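You operate a simulated robot arm through the tools that you are given. There is no shell and no other tool.

The job below is to be done with a simulated robot arm. You get a single attempt, and the scene is never put back.

JOB
Seat a new ring on the blue adapter and put it back.
Fine: set the ring size to the letter on the adapter; leave the lever on OPEN. Set down upright: what you pick out.
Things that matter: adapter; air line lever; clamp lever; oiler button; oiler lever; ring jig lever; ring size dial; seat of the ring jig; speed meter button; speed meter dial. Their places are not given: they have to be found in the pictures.

It is judged by the outcome, as a careful person would: the job done as asked, and still so three seconds after it is handed in. It fails if anything else is knocked over, pushed out of place, dropped, spilled or broken.

ROBOT AND FRAMES
A 6-joint arm with a three-finger gripper, fixed in place. Base frame: the origin is at the foot of the arm, x ahead of it, y to its left, z up. Units: m, rad, N and s.
Its first joint turns from -2.897 to 2.897 rad. Payload 4.89 kg.
The tool frame sits at the grasp point between the pads (the TCP): z along the fingers, y along the line on which they close. The tips reach 0.03 m beyond it. The gripper opens to 0.164 m. The gripper's body begins 0.125 m behind the TCP.
Orientation is told as [roll, pitch, yaw] about the base's x, y, z axes, in that order, counted from this pose: with the fingers straight down and closing along the base's y, the tool's x points along the base's -x, its y along +y and its z along -z.

CONTROLS
- The arm moves only by the tool arm_command. Its argument "steps" is a list of rows, each a list of 7 numbers: the shift along the base's x, y, z in m, then the turn, a rotation vector about the base's x, y, z in rad, then the closure, from 0 (fully open) to 1 (shut). In form: [[tx, ty, tz, rx, ry, rz, gripper], ...]. A call has 1 to 20 rows; each row shifts and turns the commanded pose from where the row before left it. Rows are played at 5 a second. More than 0.05 m and 0.15 rad between two rows, or a gripper value outside its range, and nothing of the call is played. A pose out of reach is approached as far as the arm can. The call stops where the force on the tool passes 40 N (or 10 N more than at its start, if that is more) or the arm is blocked; 0.2 s more then pass. The fingers move at their own pace (about 0.108 m/s each) and stop on an object; they squeeze with about 29 N. The grip force told is the motor's: it shows also when the fingers shut on nothing. Time passes only in rows, and 0.2 s behind the last, so rows that do not move let the fingers close. The reply holds the time, the measured pose of the TCP, the force on the tool along the base axes, the opening and the grip force, in the units named above and with some noise, with the torque about the TCP (base axes, N m) and any sound that the robot's microphone picked up, and new pictures: "show" is both (left out), scene, wrist or none.
- Cameras (640 x 400 px; columns grow to the right, rows downward): "scene" is fixed at [0.3989, 0.4994, 1.3864]; the picture's right is [-0.57, -0.82, 0.00], its down [-0.52, 0.36, -0.78] and it looks along [0.64, -0.44, -0.63] (base axes); focal length 291 px, centre (320, 200). "wrist" rides on the gripper at [0.076, -0.002, -0.152] in the tool frame; the picture's right is [0.02, 1.00, 0.00], its down [-0.88, 0.02, -0.47] and it looks along [-0.47, 0.01, 0.88] (tool axes); focal length 247 px, centre (320, 200).
- slide_trunk(by): slides the trunk up (or, below 0, down) by that many m; the arm rides with it, the base frame stays. It gives what a move gives, with no picture.
- locate(camera, pixels): for up to 12 pixels [column, row] of the newest picture of that camera ("zoom" is the newest enlarged one), the place [x, y, z] in the base frame of the surface seen there, good to about 0.002 m. It takes no simulated time.
- zoom(camera, box): a new picture of the part [left, top, right, bottom] of that camera's present view, enlarged. It takes no simulated time.
- sign_off(): hands the job in; it is judged then, once.

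Unless the task says otherwise, let go and move clear before handing in.

The tools are called by a JSON object that holds its "op" and its "data". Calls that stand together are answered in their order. arm_command: Moves the arm, as the interface text tells. Its arguments: {"type":"object","properties":{"steps":{"type":"array","items":{"type":"array","items":{"type":"number"}}},"show":{"type":"string","enum":["both","scene","wrist","none"]}},"required":["steps"]} The other tools are called the same way: slide_trunk (by) slides the trunk up or down; locate (camera, pixels) gives the place of the surface under pixels of a picture; zoom (camera, box) takes an enlarged picture of a part of a camera's view; sign_off () hands the job in.

At the start:

```text
t: 0.0
tool_pos: [0.5565, 0.295, 1.1907]
orientation: [-0.001, -0.001, 0.0]
ft_force: [1.2, -0.2, -0.7]
moment: [-0.01, -0.04, 0.03]
opening: 0.1641
gripper_force: 0.2
trunk travel left (down, up): [-0.175, 0.215]
```

scene: 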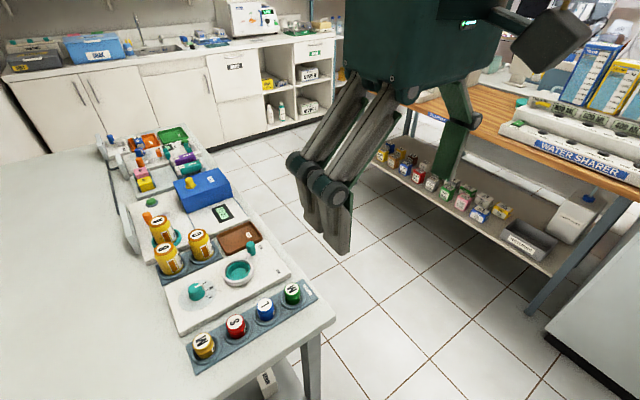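
wrist: 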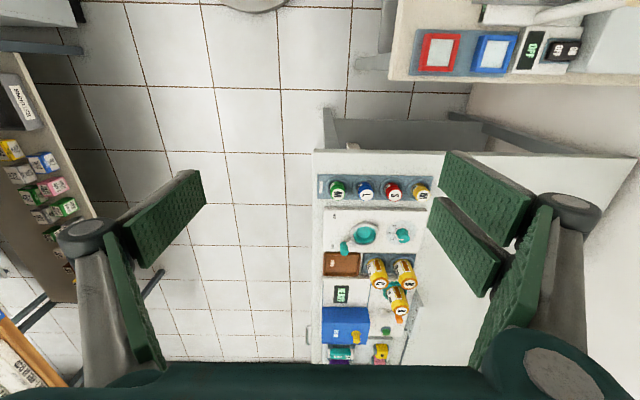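

The scene picture shows a bench on the left with four capped pieces in a rack (scene pixels ~203,345 to 291,292), a panel with a teal ring seat (238,272) and a teal dial (197,291). I'll zoom in on those areas before moving.

{"op": "zoom", "data": {"camera": "scene", "box": [140, 200, 340, 380]}}

{"op": "zoom", "data": {"camera": "scene", "box": [90, 110, 250, 230]}}

{"op": "zoom", "data": {"camera": "wrist", "box": [310, 160, 450, 270]}}

{"op": "zoom", "data": {"camera": "wrist", "box": [310, 240, 450, 365]}}

```text
2.22 times, centred on (240, 290) of scene
```

zoom: 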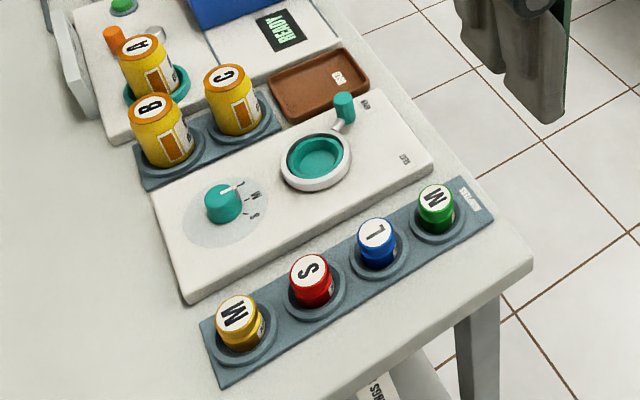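

```text
3.33 times, centred on (170, 170) of scene
```

zoom: 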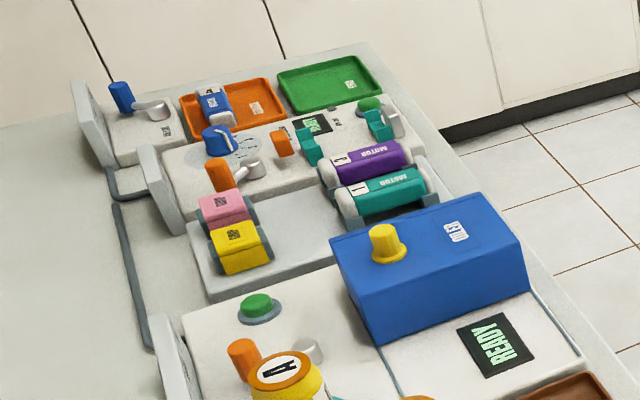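

```text
3.64 times, centred on (380, 215) of wrist
```

zoom: 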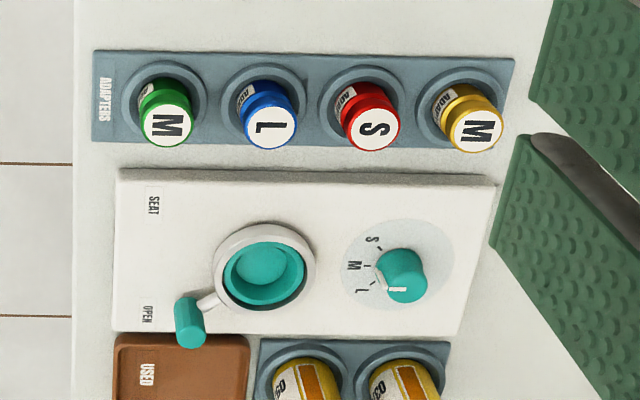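

```text
3.20 times, centred on (380, 302) of wrist
```

zoom: 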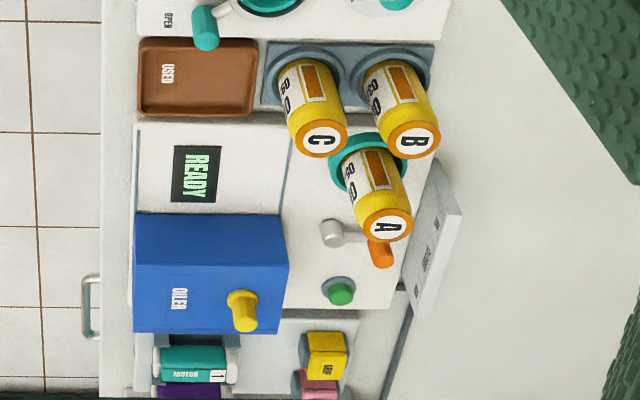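

The blue adapter carries the letter L; the ring jig has an S/M/L dial, a lever at OPEN and a teal seat. I'll measure the places of these in the zoomed view and look at the placards.

{"op": "locate", "data": {"camera": "scene", "pixels": [[265, 303], [203, 338], [237, 320], [292, 288], [238, 270], [197, 286], [252, 243], [170, 320], [335, 315], [200, 195], [110, 145], [240, 235]]}}

{"op": "zoom", "data": {"camera": "scene", "box": [90, 120, 170, 170]}}

{"op": "zoom", "data": {"camera": "scene", "box": [110, 180, 190, 270]}}

{"op": "zoom", "data": {"camera": "scene", "box": [160, 240, 320, 340]}}

```text
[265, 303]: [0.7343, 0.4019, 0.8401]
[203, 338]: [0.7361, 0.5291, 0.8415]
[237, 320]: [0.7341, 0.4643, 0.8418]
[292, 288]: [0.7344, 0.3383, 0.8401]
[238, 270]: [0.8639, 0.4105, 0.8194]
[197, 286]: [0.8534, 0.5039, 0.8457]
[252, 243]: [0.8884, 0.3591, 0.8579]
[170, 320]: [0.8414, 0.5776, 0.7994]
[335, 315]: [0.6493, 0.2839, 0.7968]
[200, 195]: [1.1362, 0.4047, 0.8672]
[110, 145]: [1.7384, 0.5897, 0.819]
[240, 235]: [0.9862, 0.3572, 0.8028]
```

```text
8.00 times, centred on (130, 145) of scene
```

zoom: 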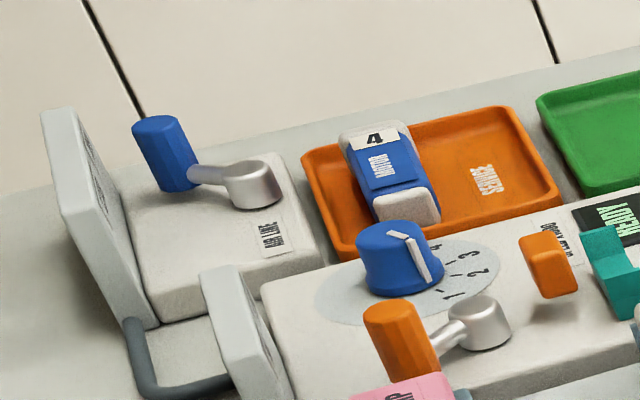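

```text
4.44 times, centred on (150, 225) of scene
```

zoom: 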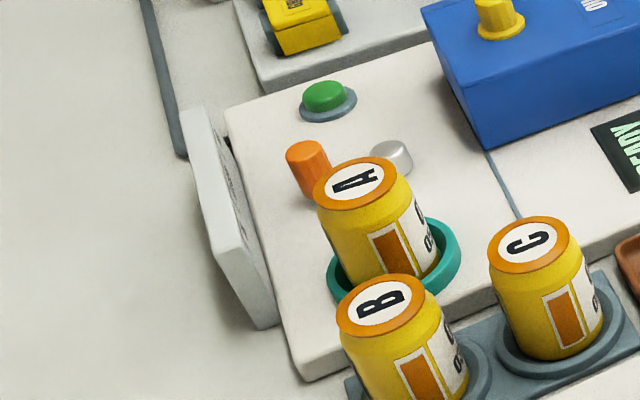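

```text
4.00 times, centred on (240, 290) of scene
```

zoom: 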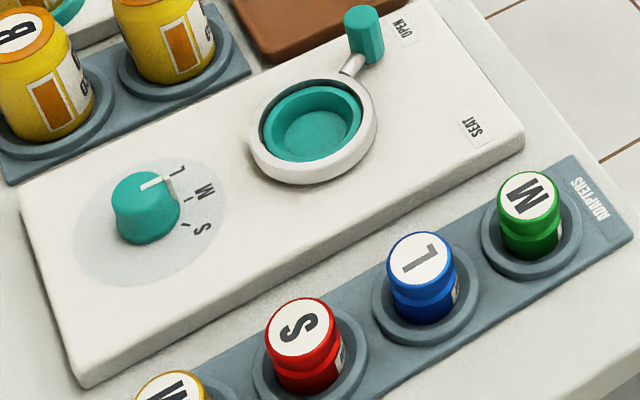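

The dial pointer seems to sit near L already, but parallax makes it unclear. I'll move the gripper above the jig to look at it closely with the wrist camera.

{"op": "arm_command", "data": {"steps": [[0.0187, 0.025, -0.028, 0, 0, 0, 0], [0.0187, 0.025, -0.028, 0, 0, 0, 0], [0.0187, 0.025, -0.028, 0, 0, 0, 0], [0.0187, 0.025, -0.028, 0, 0, 0, 0], [0.0187, 0.025, -0.028, 0, 0, 0, 0], [0, 0, 0, 0, 0, 0, 0]]}}

```text
t: 1.4
tool_pos: [0.6525, 0.4191, 1.0503]
orientation: [0.0, -0.001, -0.001]
ft_force: [0.6, 0.6, -0.8]
moment: [-0.08, 0.08, -0.01]
opening: 0.1643
gripper_force: 0.0
trunk travel left (down, up): [-0.175, 0.215]
```

scene: 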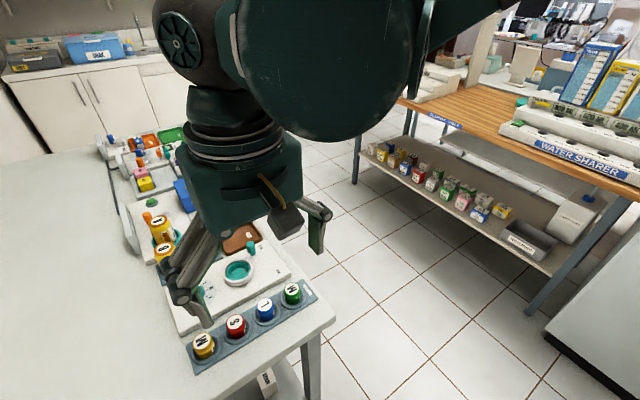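
wrist: 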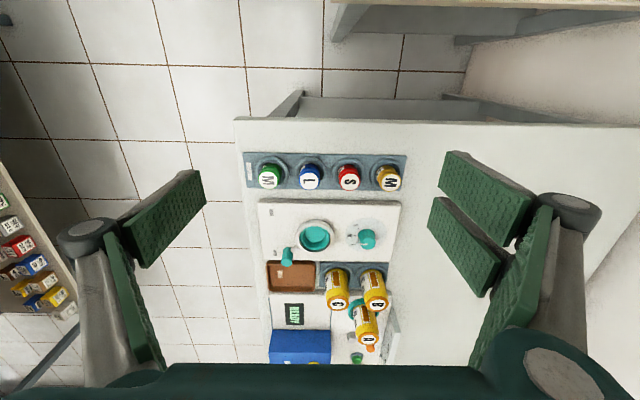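

{"op": "zoom", "data": {"camera": "wrist", "box": [235, 140, 415, 270]}}

{"op": "zoom", "data": {"camera": "wrist", "box": [335, 215, 395, 260]}}

{"op": "zoom", "data": {"camera": "wrist", "box": [285, 150, 345, 200]}}

{"op": "zoom", "data": {"camera": "wrist", "box": [340, 290, 420, 365]}}

```text
3.08 times, centred on (325, 205) of wrist
```

zoom: 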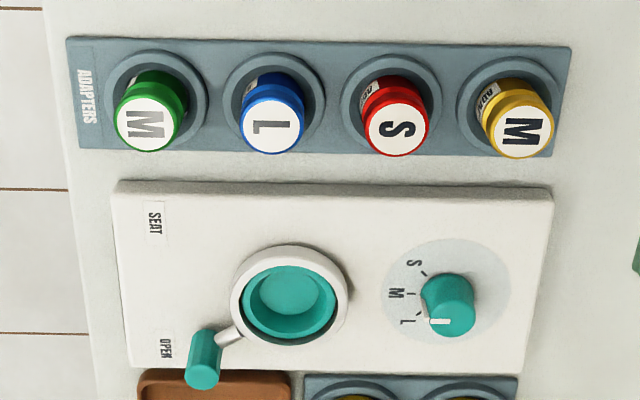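

```text
8.89 times, centred on (365, 238) of wrist
```

zoom: 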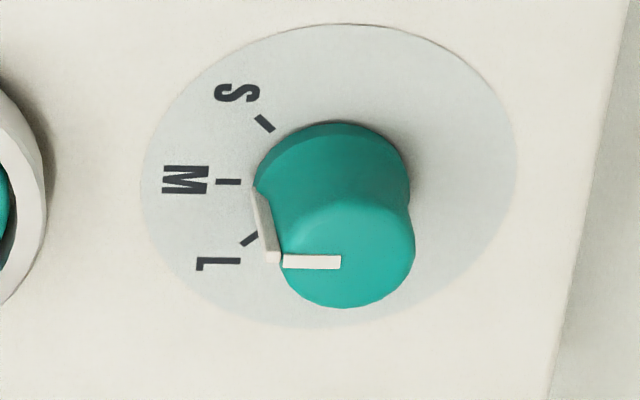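

```text
8.00 times, centred on (315, 175) of wrist
```

zoom: 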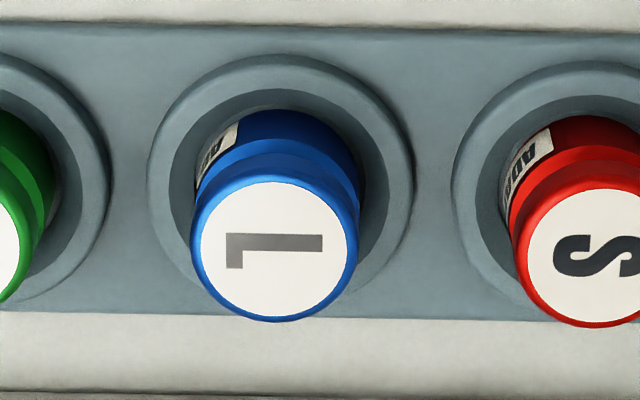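

```text
5.33 times, centred on (380, 328) of wrist
```

zoom: 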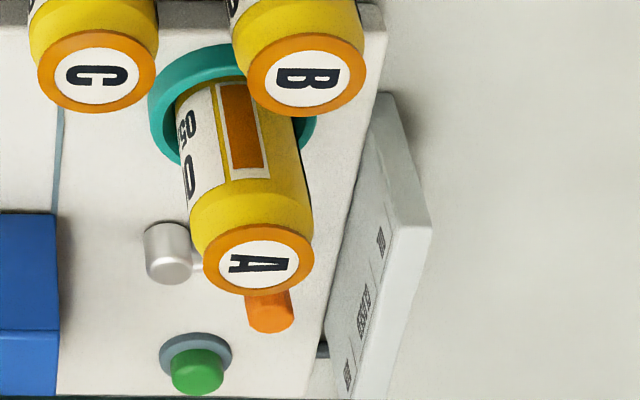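

The pointer's side edge lines up with the M tick, so the dial looks set to M, while the blue adapter reads L. I'll zoom in on the jig again and measure it precisely.

{"op": "zoom", "data": {"camera": "wrist", "box": [335, 215, 395, 260]}}

{"op": "locate", "data": {"camera": "zoom", "pixels": [[142, 175], [518, 175], [330, 22], [330, 327], [228, 182], [250, 240], [264, 124], [285, 262], [340, 262], [350, 300], [345, 210], [408, 255]]}}

{"op": "zoom", "data": {"camera": "wrist", "box": [255, 195, 345, 270]}}

```text
8.89 times, centred on (365, 238) of wrist
```

zoom: 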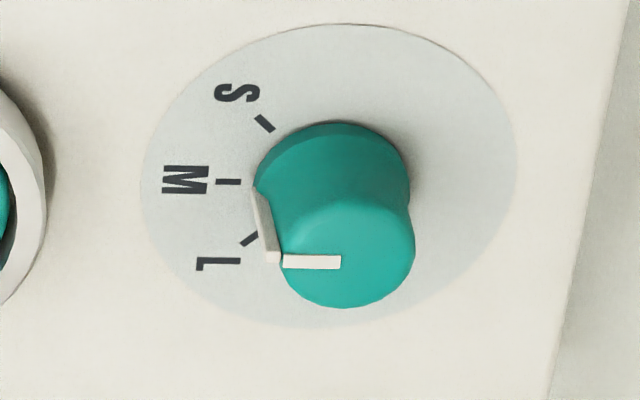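

```text
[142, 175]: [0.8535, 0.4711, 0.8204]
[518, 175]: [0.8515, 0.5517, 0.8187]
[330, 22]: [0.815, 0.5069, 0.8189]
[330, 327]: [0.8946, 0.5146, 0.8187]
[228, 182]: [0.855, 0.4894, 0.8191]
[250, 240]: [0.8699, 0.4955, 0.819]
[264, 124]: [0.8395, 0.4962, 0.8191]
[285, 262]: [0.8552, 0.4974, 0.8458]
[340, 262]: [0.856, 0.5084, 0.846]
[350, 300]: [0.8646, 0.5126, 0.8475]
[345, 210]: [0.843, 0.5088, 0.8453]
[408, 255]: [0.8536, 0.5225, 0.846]
```

```text
5.33 times, centred on (300, 232) of wrist
```

zoom: 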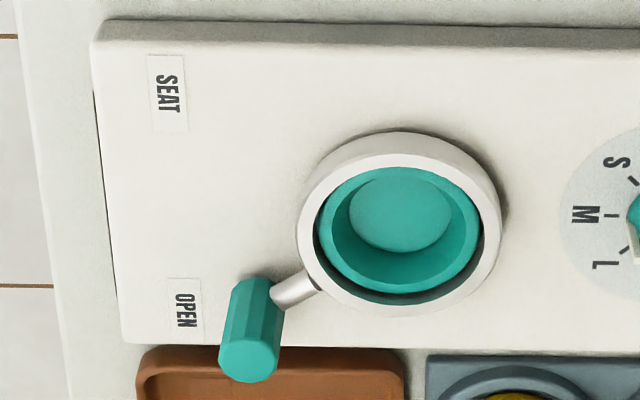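

The dial pointer runs along -y towards the M tick, and the L tick is 45° counter-clockwise from it. I'll now measure the seat, the lever, the labels and the adapter rack.

{"op": "locate", "data": {"camera": "zoom", "pixels": [[400, 140], [310, 230], [490, 210], [400, 300], [400, 215], [400, 275], [248, 362], [250, 290], [300, 290], [183, 310], [167, 93], [400, 190]]}}

{"op": "locate", "data": {"camera": "wrist", "pixels": [[311, 166], [311, 187], [300, 178], [322, 178], [313, 196], [247, 155], [404, 157], [405, 188], [340, 303], [374, 305], [366, 343], [262, 203]]}}

{"op": "zoom", "data": {"camera": "wrist", "box": [285, 150, 345, 200]}}

{"op": "locate", "data": {"camera": "zoom", "pixels": [[270, 190], [270, 305], [205, 250], [350, 250], [275, 60], [157, 180], [405, 180], [275, 310], [275, 85], [180, 170], [385, 170], [225, 170]]}}

```text
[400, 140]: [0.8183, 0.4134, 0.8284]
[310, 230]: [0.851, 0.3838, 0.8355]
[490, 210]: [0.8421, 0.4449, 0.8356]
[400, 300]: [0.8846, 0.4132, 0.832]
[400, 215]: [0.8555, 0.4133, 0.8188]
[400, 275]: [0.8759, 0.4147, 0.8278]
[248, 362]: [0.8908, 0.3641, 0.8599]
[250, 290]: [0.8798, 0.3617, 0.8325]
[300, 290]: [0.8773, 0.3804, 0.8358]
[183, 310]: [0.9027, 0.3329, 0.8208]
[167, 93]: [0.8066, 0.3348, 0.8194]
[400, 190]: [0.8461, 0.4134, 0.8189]
```

```text
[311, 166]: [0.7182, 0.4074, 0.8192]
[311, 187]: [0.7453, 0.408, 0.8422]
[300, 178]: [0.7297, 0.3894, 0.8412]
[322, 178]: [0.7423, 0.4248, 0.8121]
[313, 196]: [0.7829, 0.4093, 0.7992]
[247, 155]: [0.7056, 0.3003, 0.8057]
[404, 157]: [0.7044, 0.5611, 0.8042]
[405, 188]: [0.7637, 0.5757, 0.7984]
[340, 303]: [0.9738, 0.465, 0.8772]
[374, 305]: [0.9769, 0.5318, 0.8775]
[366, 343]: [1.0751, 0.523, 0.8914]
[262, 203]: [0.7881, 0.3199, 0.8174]
```

```text
8.00 times, centred on (315, 175) of wrist
```

zoom: 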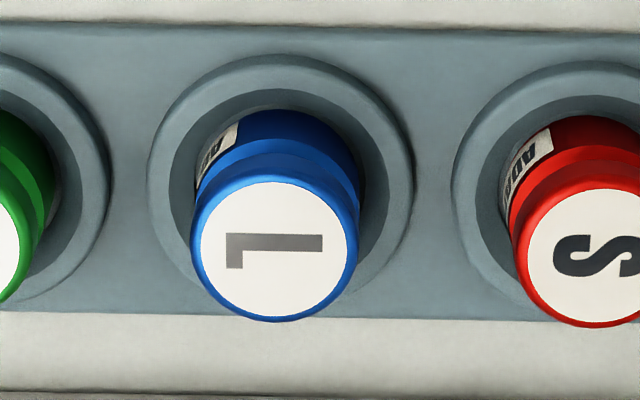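

```text
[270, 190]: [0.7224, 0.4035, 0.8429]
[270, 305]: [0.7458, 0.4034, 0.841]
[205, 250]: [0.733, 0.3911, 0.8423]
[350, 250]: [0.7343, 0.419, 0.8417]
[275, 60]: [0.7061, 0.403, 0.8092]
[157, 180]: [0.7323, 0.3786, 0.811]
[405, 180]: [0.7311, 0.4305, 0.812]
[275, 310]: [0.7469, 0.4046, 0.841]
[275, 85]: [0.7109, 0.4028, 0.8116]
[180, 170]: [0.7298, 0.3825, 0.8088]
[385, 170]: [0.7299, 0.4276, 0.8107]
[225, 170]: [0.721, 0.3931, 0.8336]
```

The blue adapter's top centre is near (0.734, 0.405, 0.842), the seat centre near (0.855, 0.4135) with its floor at 0.819, and the dial centre near (0.8545, 0.511), which is close to the reach limit. I'll move above the dial, turning the gripper 45°, to see whether the arm gets there.

{"op": "arm_command", "data": {"steps": [[0.0337, 0.0153, -0.0167, 0, 0, 0.131, 0.3], [0.0337, 0.0153, -0.0167, 0, 0, 0.131, 0.6], [0.0337, 0.0153, -0.0167, 0, 0, 0.131, 0.6], [0.0337, 0.0153, -0.0167, 0, 0, 0.131, 0.6], [0.0337, 0.0153, -0.0167, 0, 0, 0.131, 0.6], [0.0335, 0.0154, -0.0167, 0, 0, 0.13, 0.6], [0, 0, 0, 0, 0, 0, 0.6], [0, 0, 0, 0, 0, 0, 0.6]]}}

```text
t: 3.2
tool_pos: [0.8543, 0.5115, 0.952]
orientation: [0.0, -0.001, 0.785]
ft_force: [0.1, 0.5, -1.0]
moment: [-0.06, 0.08, 0.01]
opening: 0.0652
gripper_force: 0.2
trunk travel left (down, up): [-0.175, 0.215]
```

scene: 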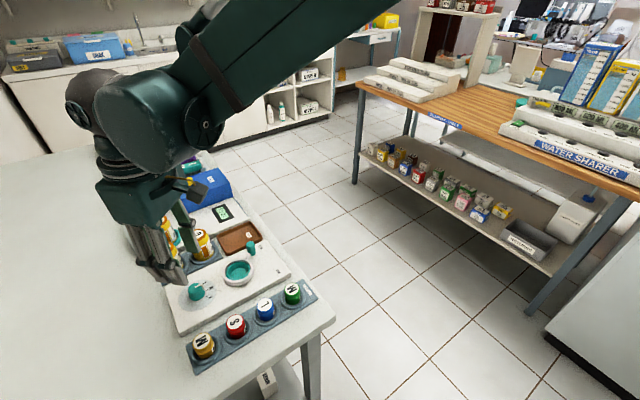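
wrist: 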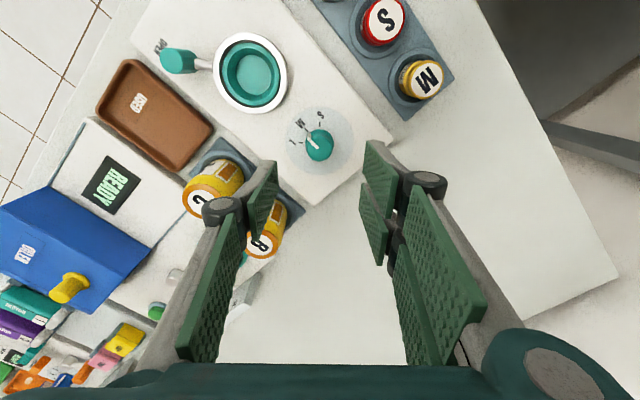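

The arm reaches over the dial (measured 0.854, 0.511), with the dial at wrist pixel (320,145) straight below the grasp point. I'll descend in steps with the fingers open around the knob.

{"op": "arm_command", "data": {"steps": [[0, 0, -0.025, 0, 0, 0, 0.6], [0, 0, -0.025, 0, 0, 0, 0.6], [0, 0, -0.025, 0, 0, 0, 0.6], [0, 0, 0, 0, 0, 0, 0.6]]}}

```text
t: 4.2
tool_pos: [0.8511, 0.512, 0.8767]
orientation: [0.002, 0.001, 0.784]
ft_force: [0.1, 0.5, -0.7]
moment: [-0.04, 0.05, 0.0]
opening: 0.0659
gripper_force: 0.0
trunk travel left (down, up): [-0.175, 0.215]
```

scene: 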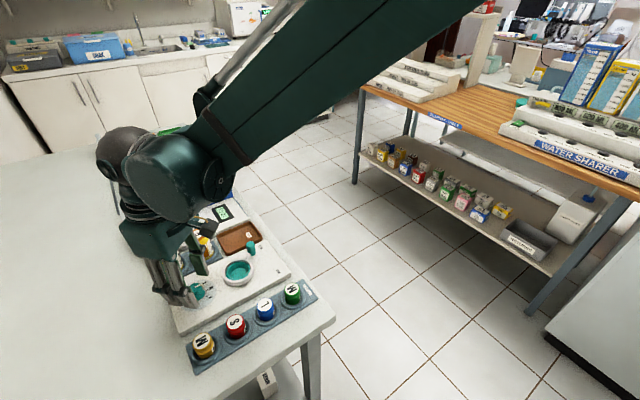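
wrist: 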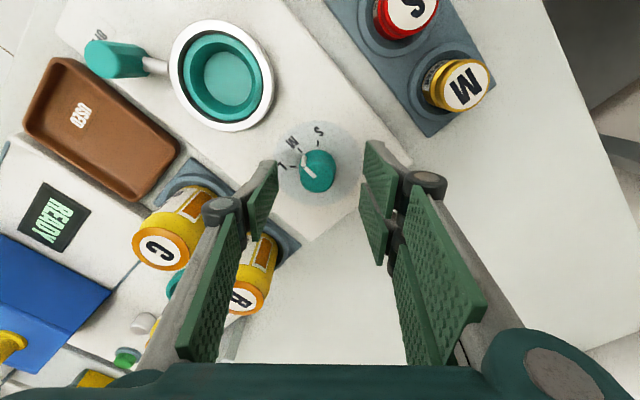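

At this height x falls 3 mm short (0.8511), so the arm is at its reach limit from this trunk height. I'll go back up, then lower the trunk so the shoulder is lower and the reach improves.

{"op": "arm_command", "data": {"steps": [[0, 0, 0.04, 0, 0, 0, 0.6], [0, 0, 0.04, 0, 0, 0, 0.6], [0, 0, 0.04, 0, 0, 0, 0.6], [0, 0, 0.04, 0, 0, 0, 0.6], [0, 0, 0.0, 0, 0, 0, 0.6]], "show": "none"}}

{"op": "slide_trunk", "data": {"by": -0.13}}

```text
t: 5.4
tool_pos: [0.8532, 0.5096, 1.0358]
orientation: [-0.001, 0.0, 0.786]
ft_force: [-0.5, 0.2, 0.6]
moment: [0.02, -0.04, -0.02]
opening: 0.0655
gripper_force: 0.1
trunk travel left (down, up): [-0.175, 0.215]
```

```text
t: 7.0
tool_pos: [0.8539, 0.5097, 0.9071]
orientation: [-0.001, 0.001, 0.786]
ft_force: [-0.8, 0.2, -0.1]
moment: [0.01, 0.0, 0.03]
opening: 0.0658
gripper_force: 0.1
trunk travel left (down, up): [-0.045, 0.345]
```

The trunk is down and the gripper sits at z 0.907 over the dial. I'll descend 3 cm and check the measured position.

{"op": "arm_command", "data": {"steps": [[0.0008, 0.0013, -0.015, 0, 0, 0, 0.6], [0, 0, -0.015, 0, 0, 0, 0.6], [0, 0, 0, 0, 0, 0, 0.6]]}}

```text
t: 7.8
tool_pos: [0.8531, 0.5095, 0.8752]
orientation: [-0.001, 0.001, 0.786]
ft_force: [0.3, 0.1, 0.5]
moment: [0.01, 0.02, -0.01]
opening: 0.0657
gripper_force: 0.0
trunk travel left (down, up): [-0.045, 0.345]
```

scene: 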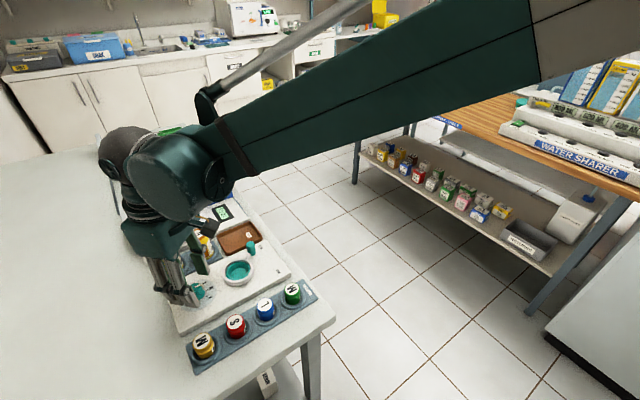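
wrist: 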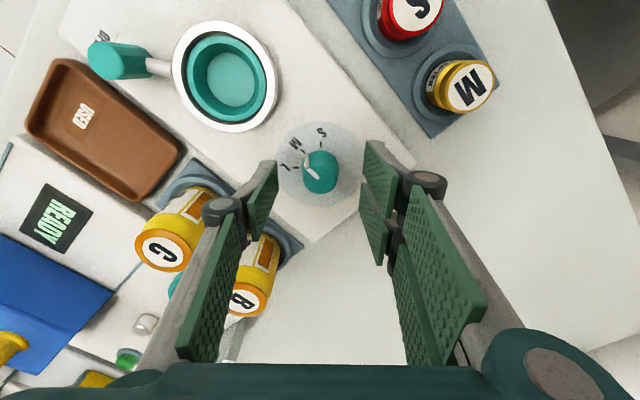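

The orientation is exact now, so reach is fine. I'll zoom on the dial from up close to refine its centre and pointer direction.

{"op": "zoom", "data": {"camera": "wrist", "box": [270, 110, 370, 220]}}

{"op": "locate", "data": {"camera": "wrist", "pixels": [[311, 167], [318, 177], [320, 191], [334, 175], [308, 183], [322, 160], [303, 164], [319, 146], [293, 168], [322, 175]]}}

```text
3.64 times, centred on (320, 165) of wrist
```

zoom: 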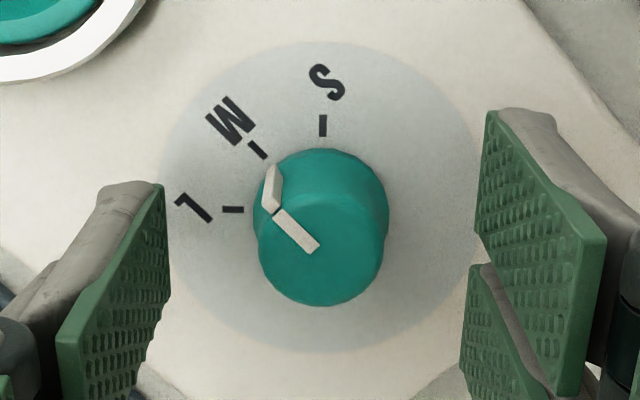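

```text
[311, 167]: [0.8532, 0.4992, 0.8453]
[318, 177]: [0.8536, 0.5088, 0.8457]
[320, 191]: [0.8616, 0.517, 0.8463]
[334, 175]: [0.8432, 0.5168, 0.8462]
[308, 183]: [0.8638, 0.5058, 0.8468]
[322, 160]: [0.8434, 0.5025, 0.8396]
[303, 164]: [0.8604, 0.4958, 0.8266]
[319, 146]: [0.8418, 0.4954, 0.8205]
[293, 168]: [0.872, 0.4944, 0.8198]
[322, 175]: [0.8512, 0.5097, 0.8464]
```

The dial clearly points at M. I'll lower the last 18 mm around the knob and close the fingers on it.

{"op": "arm_command", "data": {"steps": [[0.0, 0.0006, -0.009, 0, 0, 0, 0.6], [0, 0, -0.009, 0, 0, 0, 0.6], [0, 0, 0, 0, 0, 0, 0.6], [0, 0, 0, 0, 0, 0, 0.8], [0, 0, 0, 0, 0, 0, 0.9], [0, 0, 0, 0, 0, 0, 1.0], [0, 0, 0, 0, 0, 0, 1.0]]}}

```text
t: 9.4
tool_pos: [0.8541, 0.5102, 0.8571]
orientation: [-0.001, -0.001, 0.784]
ft_force: [0.4, -1.0, 1.1]
moment: [-0.02, 0.0, -0.01]
opening: 0.0277
gripper_force: 45.4
trunk travel left (down, up): [-0.045, 0.345]
```

scene: 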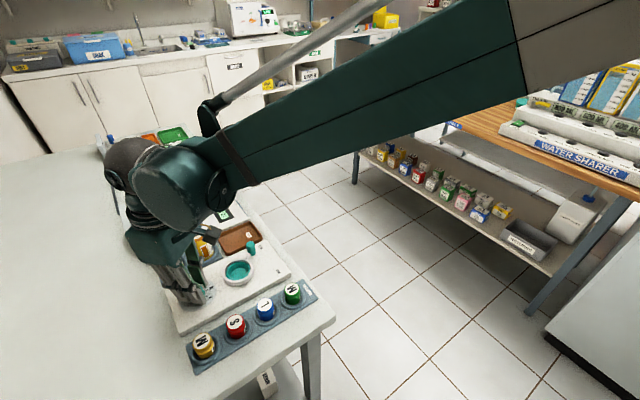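
wrist: 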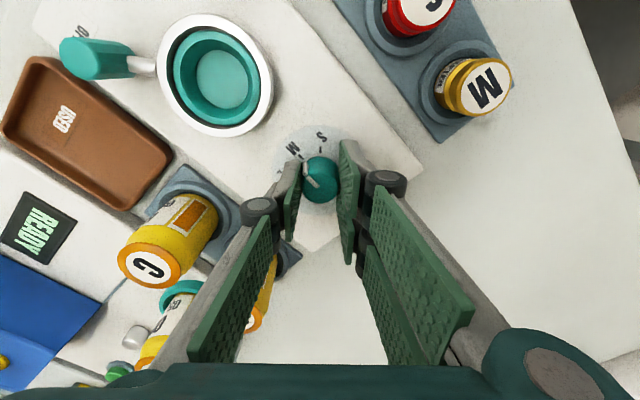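

The fingers hold the knob at an opening of 0.028 m with small side force. I'll turn it 45° counter-clockwise toward L.

{"op": "arm_command", "data": {"steps": [[0, 0, 0, 0, 0, 0.1122, 1.0], [0, 0, 0, 0, 0, 0.1122, 1.0], [0, 0, 0, 0, 0, 0.1122, 1.0], [0, 0, 0, 0, 0, 0.1122, 1.0], [0, 0, 0, 0, 0, 0.1122, 1.0], [0, 0, 0, 0, 0, 0.1122, 1.0], [0, 0, 0, 0, 0, 0.1122, 1.0], [0, 0, 0, 0, 0, 0, 1.0]]}}

```text
t: 11.4
tool_pos: [0.8555, 0.5092, 0.8593]
orientation: [-0.002, 0.001, 1.57]
ft_force: [6.8, -4.8, -9.9]
moment: [-0.14, -0.08, -0.02]
opening: 0.028
gripper_force: 45.1
trunk travel left (down, up): [-0.045, 0.345]
stopped in row 8: the force on the tool passed its limit at 41 N (the readings are from after the stop); the commanded pose is now the measured one
```

scene: 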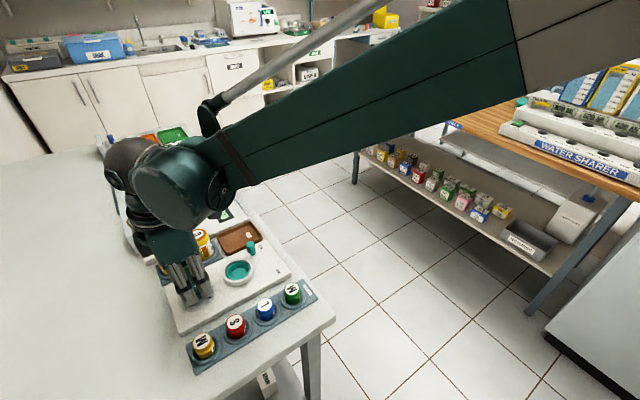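
wrist: 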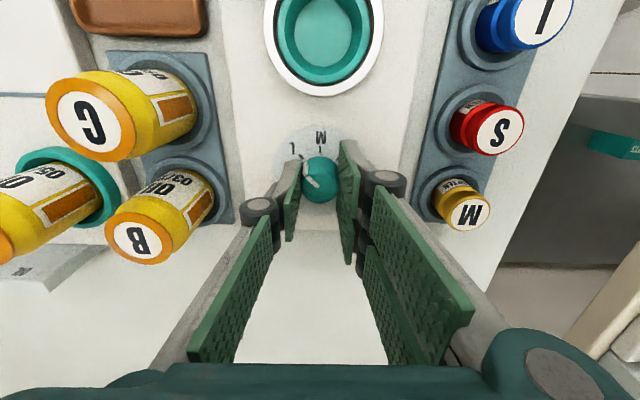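

The force limit tripped right at the end of the 45° turn, probably at the dial's stop. I'll zoom on the dial to see where the pointer is.

{"op": "zoom", "data": {"camera": "wrist", "box": [270, 120, 370, 220]}}

{"op": "zoom", "data": {"camera": "scene", "box": [150, 240, 270, 330]}}

```text
4.00 times, centred on (320, 170) of wrist
```

zoom: 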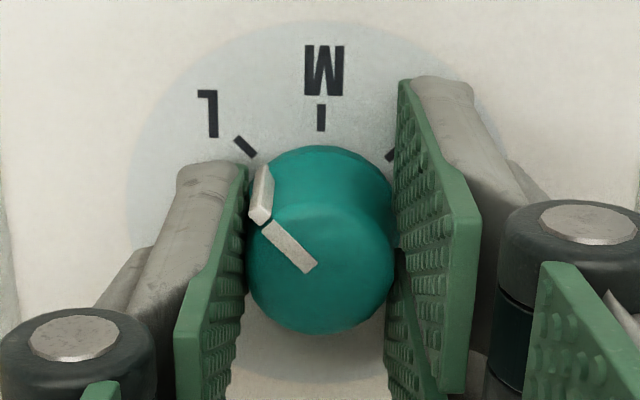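

```text
4.44 times, centred on (210, 285) of scene
```

zoom: 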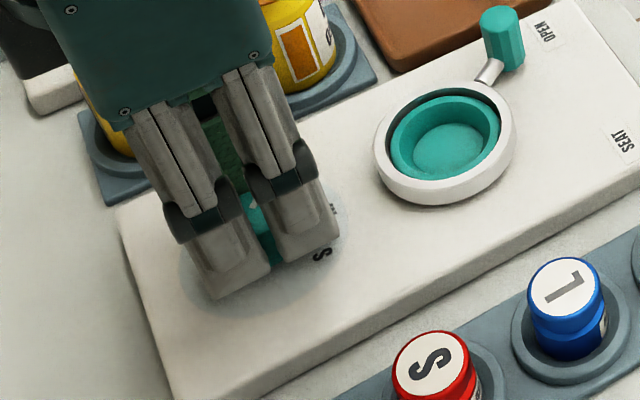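

The pointer now lines up with the L tick. I'll open the fingers in place, then rise straight up and check the dial again.

{"op": "arm_command", "data": {"steps": [[0, 0, 0, 0, 0, 0, 0.8], [0, 0, 0, 0, 0, 0, 0.6], [0, 0, 0, 0, 0, 0, 0.6], [0, 0, 0.02, 0, 0, 0, 0.6], [0, 0, 0.03, 0, 0, 0, 0.6], [0, 0, 0.04, 0, 0, 0, 0.6], [0, 0, 0, 0, 0, 0, 0.6]]}}

```text
t: 13.0
tool_pos: [0.8545, 0.5102, 0.9491]
orientation: [-0.002, -0.001, 1.569]
ft_force: [0.3, 0.4, -0.4]
moment: [-0.03, 0.03, 0.01]
opening: 0.0656
gripper_force: 0.2
trunk travel left (down, up): [-0.045, 0.345]
```

scene: 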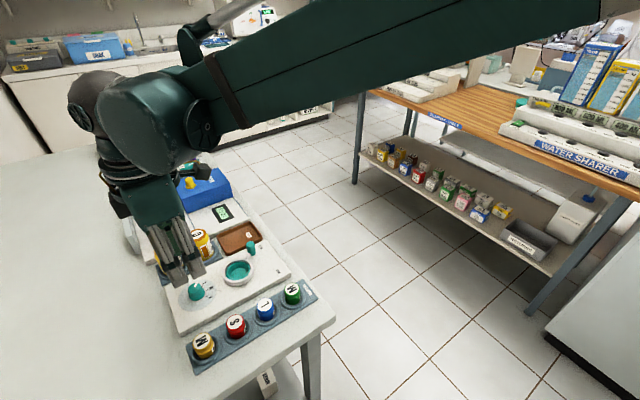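
wrist: 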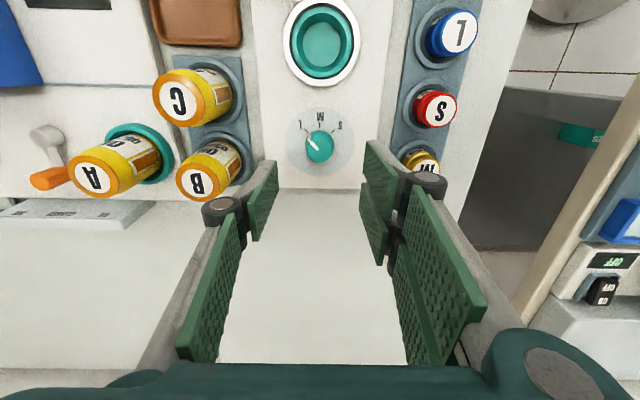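

{"op": "zoom", "data": {"camera": "wrist", "box": [280, 100, 360, 180]}}

{"op": "zoom", "data": {"camera": "wrist", "box": [270, 0, 480, 120]}}

{"op": "zoom", "data": {"camera": "wrist", "box": [0, 190, 160, 240]}}

```text
5.00 times, centred on (320, 140) of wrist
```

zoom: 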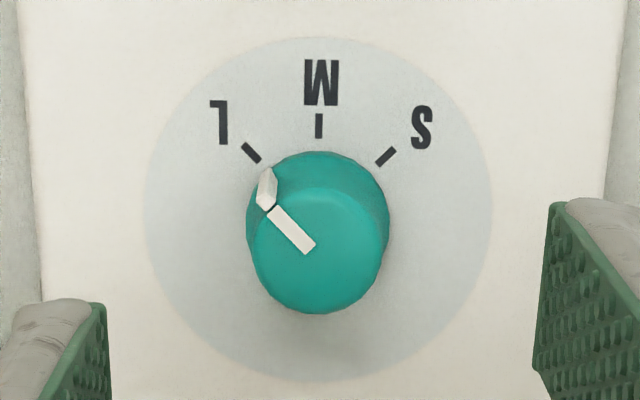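

```text
3.05 times, centred on (375, 60) of wrist
```

zoom: 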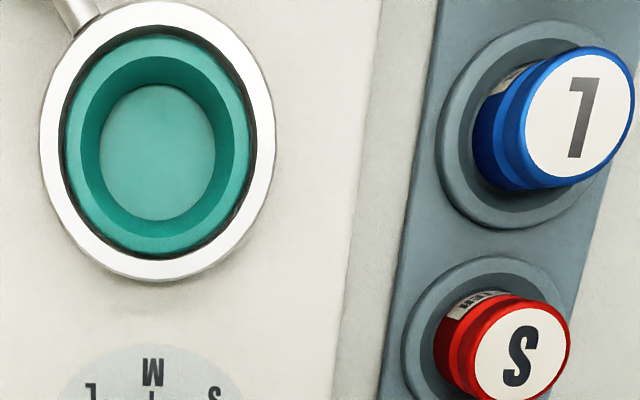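

```text
4.00 times, centred on (80, 215) of wrist
```

zoom: 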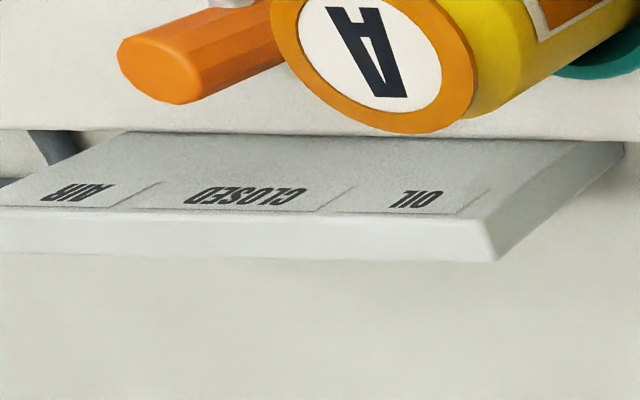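

The dial now points squarely at L, and the placard there is just the oiler's OIL/CLOSED/AIR legend. Next I'll move above the blue adapter, keeping the fingers closing along x so they stay clear of its neighbours.

{"op": "arm_command", "data": {"steps": [[-0.03, -0.0263, 0, 0, 0, 0, 0.6], [-0.03, -0.0263, 0, 0, 0, 0, 0.6], [-0.03, -0.0263, 0, 0, 0, 0, 0.6], [-0.0305, -0.0263, 0, 0, 0, 0, 0.6], [0, 0, -0.03, 0, 0, 0, 0.6], [0, 0, 0, 0, 0, 0, 0.6]]}}

```text
t: 14.4
tool_pos: [0.7351, 0.4063, 0.9211]
orientation: [-0.003, 0.0, 1.571]
ft_force: [-0.7, 0.3, 0.5]
moment: [0.02, -0.08, 0.01]
opening: 0.0657
gripper_force: 0.1
trunk travel left (down, up): [-0.045, 0.345]
```

scene: 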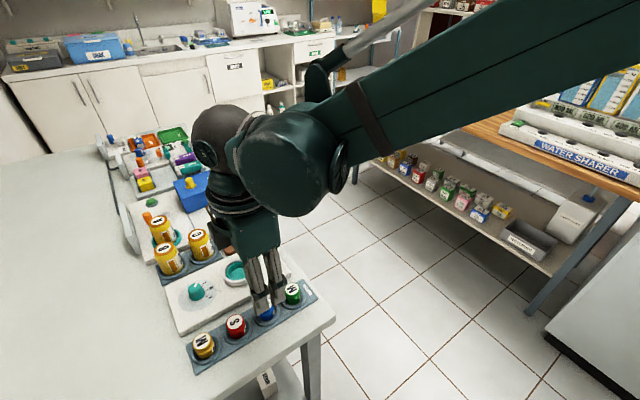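
wrist: 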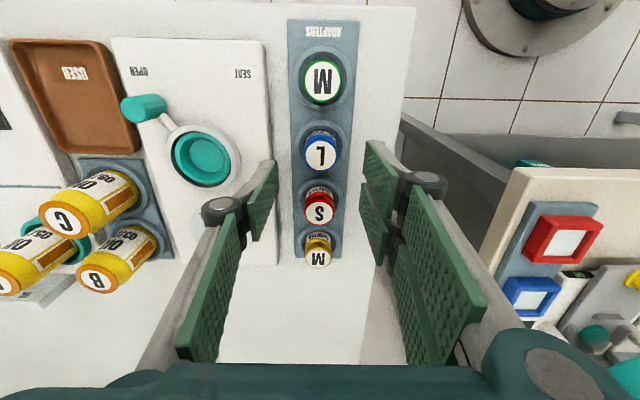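

{"op": "zoom", "data": {"camera": "wrist", "box": [280, 110, 360, 200]}}

{"op": "locate", "data": {"camera": "zoom", "pixels": [[320, 120], [320, 255], [255, 192], [385, 192], [320, 190], [200, 170], [440, 170], [320, 85], [320, 105], [245, 150], [395, 150], [460, 175]]}}

```text
4.44 times, centred on (320, 155) of wrist
```

zoom: 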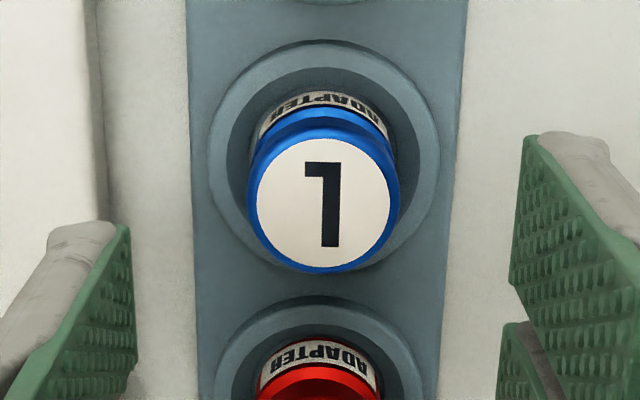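

```text
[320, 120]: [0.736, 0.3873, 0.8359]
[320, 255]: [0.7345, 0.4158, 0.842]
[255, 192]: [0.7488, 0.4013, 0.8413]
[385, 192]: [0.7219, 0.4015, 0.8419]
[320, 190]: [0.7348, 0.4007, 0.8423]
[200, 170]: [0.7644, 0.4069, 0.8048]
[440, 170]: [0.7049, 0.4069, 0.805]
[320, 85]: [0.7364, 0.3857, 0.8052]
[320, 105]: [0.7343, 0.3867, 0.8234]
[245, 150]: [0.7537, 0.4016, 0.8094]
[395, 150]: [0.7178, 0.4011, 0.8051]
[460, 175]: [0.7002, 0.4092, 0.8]
```

The blue adapter's centre is near (0.734, 0.4035) with its top at 0.842 and bottom at 0.805. Before gripping, I'll measure the jig seat's floor and rim from this view.

{"op": "zoom", "data": {"camera": "wrist", "box": [155, 115, 255, 195]}}

{"op": "zoom", "data": {"camera": "scene", "box": [205, 230, 305, 300]}}

```text
5.00 times, centred on (205, 155) of wrist
```

zoom: 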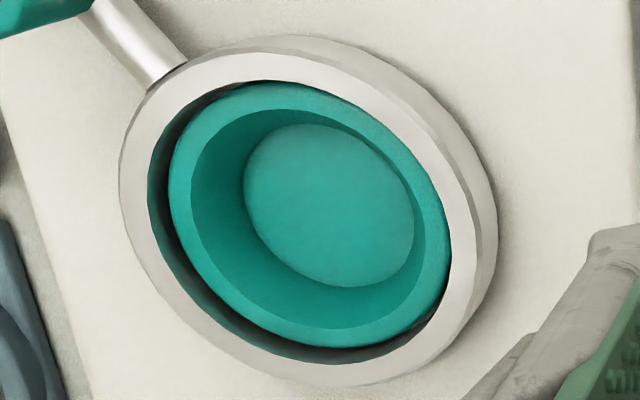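

```text
5.71 times, centred on (255, 265) of scene
```

zoom: 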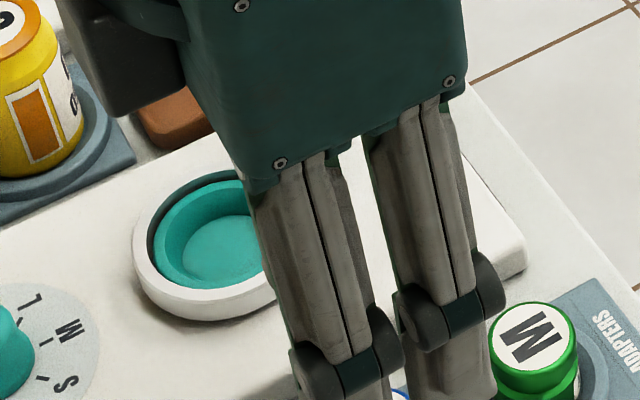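

{"op": "zoom", "data": {"camera": "wrist", "box": [155, 115, 255, 195]}}

{"op": "locate", "data": {"camera": "zoom", "pixels": [[250, 190], [410, 220], [320, 128], [345, 283], [330, 205], [215, 130], [440, 270], [180, 200], [330, 90], [300, 330], [180, 320], [470, 170]]}}

```text
5.00 times, centred on (205, 155) of wrist
```

zoom: 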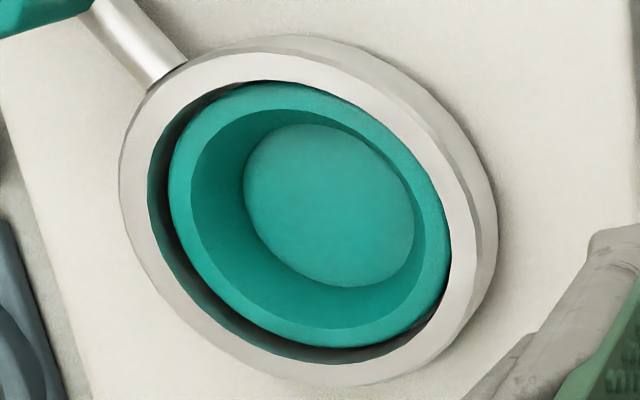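

```text
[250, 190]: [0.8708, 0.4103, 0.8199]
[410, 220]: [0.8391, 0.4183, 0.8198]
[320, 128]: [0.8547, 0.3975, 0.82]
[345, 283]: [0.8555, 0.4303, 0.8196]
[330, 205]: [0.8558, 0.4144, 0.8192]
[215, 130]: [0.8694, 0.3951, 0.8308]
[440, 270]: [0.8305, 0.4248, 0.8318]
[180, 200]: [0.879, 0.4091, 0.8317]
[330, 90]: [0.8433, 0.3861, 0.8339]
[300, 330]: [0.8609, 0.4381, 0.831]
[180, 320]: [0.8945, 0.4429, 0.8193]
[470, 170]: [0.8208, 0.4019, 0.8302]
```

The seat floor is centred near (0.855, 0.414) at z 0.8195, with a radius of about 16.5 mm and a flared mouth up to 0.8355. I'll lower the open fingers around the top of the blue adapter, keeping the tips near z 0.827 so they'll also clear the jig collar.

{"op": "arm_command", "data": {"steps": [[0, -0.0015, -0.02, 0, 0, 0, 0.6], [0, 0, -0.02, 0, 0, 0, 0.6], [0, 0, -0.022, 0, 0, 0, 0.6], [0, 0, 0, 0, 0, 0, 0.6]]}}

```text
t: 15.4
tool_pos: [0.7341, 0.4034, 0.8556]
orientation: [-0.001, -0.001, 1.573]
ft_force: [0.9, 0.1, -0.7]
moment: [-0.01, 0.01, -0.02]
opening: 0.0656
gripper_force: 0.1
trunk travel left (down, up): [-0.045, 0.345]
```

scene: 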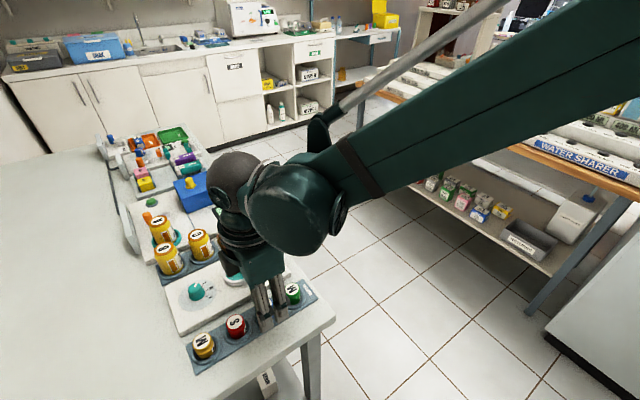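
wrist: 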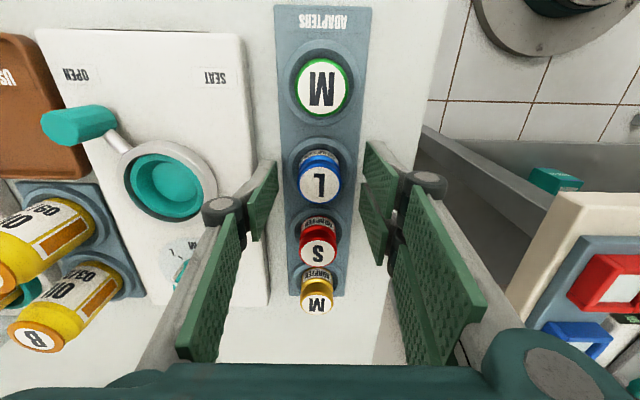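

The adapter's top is at wrist pixel (320,184), right between the pads. I'll close the fingers on it.

{"op": "arm_command", "data": {"steps": [[0, 0, 0, 0, 0, 0, 0.75], [0, 0, 0, 0, 0, 0, 0.85], [0, 0, 0, 0, 0, 0, 1.0], [0, 0, 0, 0, 0, 0, 1.0], [0, 0, 0, 0, 0, 0, 1.0]], "show": "wrist"}}

```text
t: 16.6
tool_pos: [0.7344, 0.4043, 0.8564]
orientation: [-0.002, 0.001, 1.571]
ft_force: [-0.4, -1.1, 0.4]
moment: [0.0, 0.0, 0.0]
opening: 0.0321
gripper_force: 29.3
trunk travel left (down, up): [-0.045, 0.345]
```

wrist: 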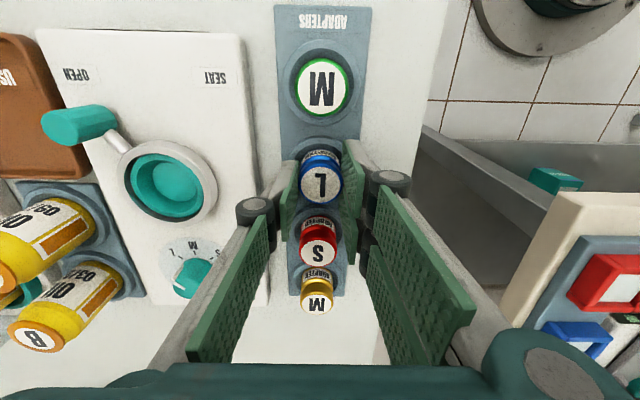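

The adapter is held at an opening of 0.032 m. I'll lift it straight up 6 cm and carry it over the jig seat.

{"op": "arm_command", "data": {"steps": [[0, 0, 0.01, 0, 0, 0, 1.0], [0, 0, 0.025, 0, 0, 0, 1.0], [0, 0, 0.025, 0, 0, 0, 1.0], [0.03, 0.0025, 0, 0, 0, 0, 1.0], [0.03, 0.0025, 0, 0, 0, 0, 1.0], [0.03, 0.0025, 0, 0, 0, 0, 1.0], [0.03, 0.003, 0, 0, 0, 0, 1.0], [0, 0, 0, 0, 0, 0, 1.0]]}}

```text
t: 18.4
tool_pos: [0.8518, 0.414, 0.9153]
orientation: [-0.003, -0.001, 1.57]
ft_force: [0.2, -0.1, 0.4]
moment: [0.0, -0.06, 0.0]
opening: 0.0322
gripper_force: 28.5
trunk travel left (down, up): [-0.045, 0.345]
```

scene: 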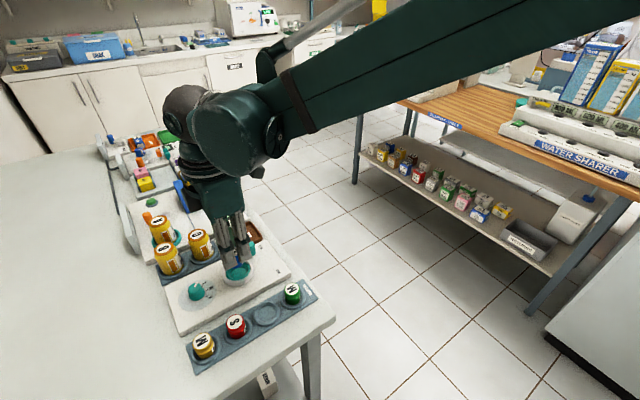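
wrist: 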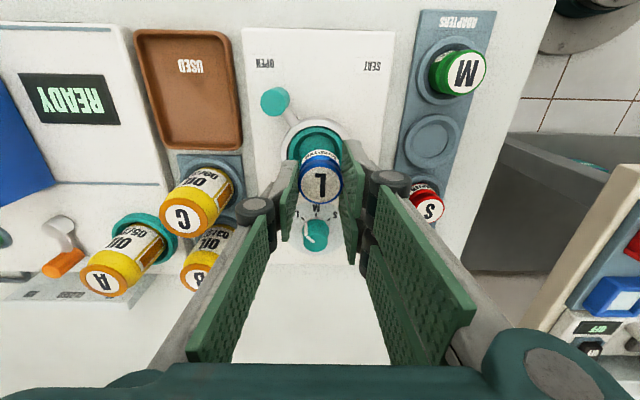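

The adapter is lifted and now hangs over the seat. I'll zoom in to check the alignment with the seat ring before lowering.

{"op": "zoom", "data": {"camera": "wrist", "box": [260, 90, 380, 210]}}

{"op": "zoom", "data": {"camera": "scene", "box": [190, 220, 290, 300]}}

```text
3.33 times, centred on (320, 150) of wrist
```

zoom: 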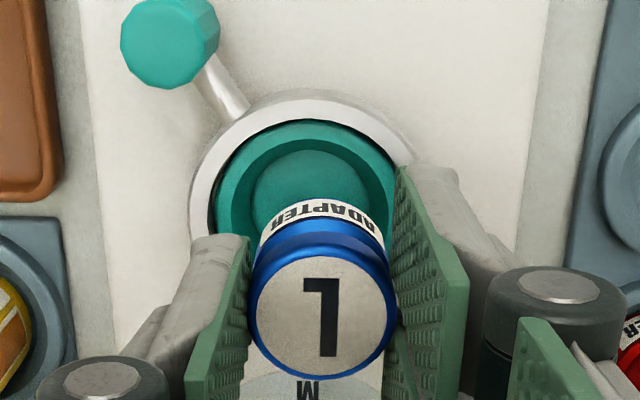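

```text
5.00 times, centred on (240, 260) of scene
```

zoom: 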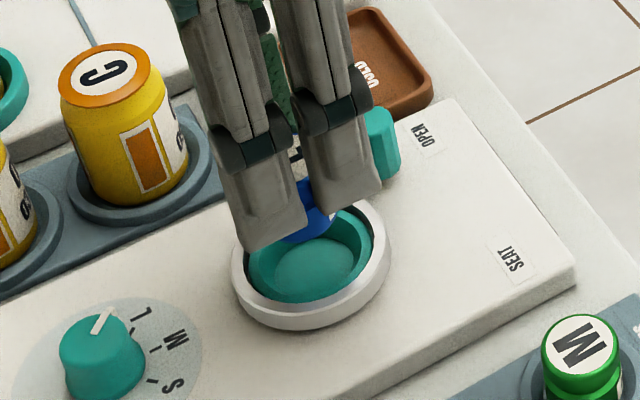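

The seat's floor appears about 3 mm to the left of (i.e. +x from) the adapter axis. I'll measure the edges to get the exact correction.

{"op": "zoom", "data": {"camera": "wrist", "box": [260, 90, 380, 210]}}

{"op": "locate", "data": {"camera": "zoom", "pixels": [[254, 190], [312, 155], [368, 190], [312, 180], [220, 200], [393, 200], [305, 130], [262, 310], [382, 310], [322, 262], [322, 365], [305, 105]]}}

```text
3.33 times, centred on (320, 150) of wrist
```

zoom: 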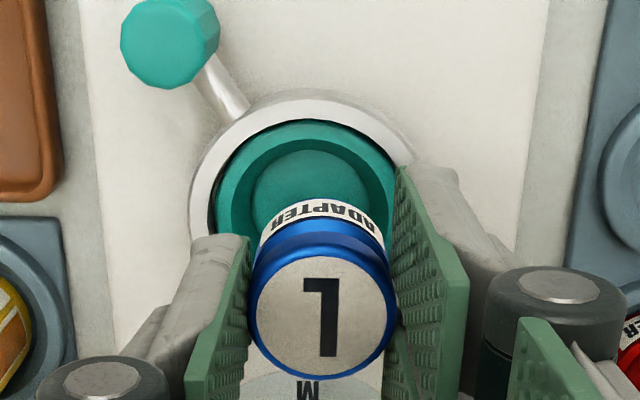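

```text
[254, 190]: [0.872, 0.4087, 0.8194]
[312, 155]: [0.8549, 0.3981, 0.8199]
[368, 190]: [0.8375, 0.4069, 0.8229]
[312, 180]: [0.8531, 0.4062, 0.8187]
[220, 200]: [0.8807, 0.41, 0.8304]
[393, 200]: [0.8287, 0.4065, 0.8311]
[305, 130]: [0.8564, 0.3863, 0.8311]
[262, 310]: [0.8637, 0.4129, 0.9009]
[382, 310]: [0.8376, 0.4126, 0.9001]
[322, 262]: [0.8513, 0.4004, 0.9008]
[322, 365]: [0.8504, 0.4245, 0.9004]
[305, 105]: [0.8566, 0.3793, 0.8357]
```

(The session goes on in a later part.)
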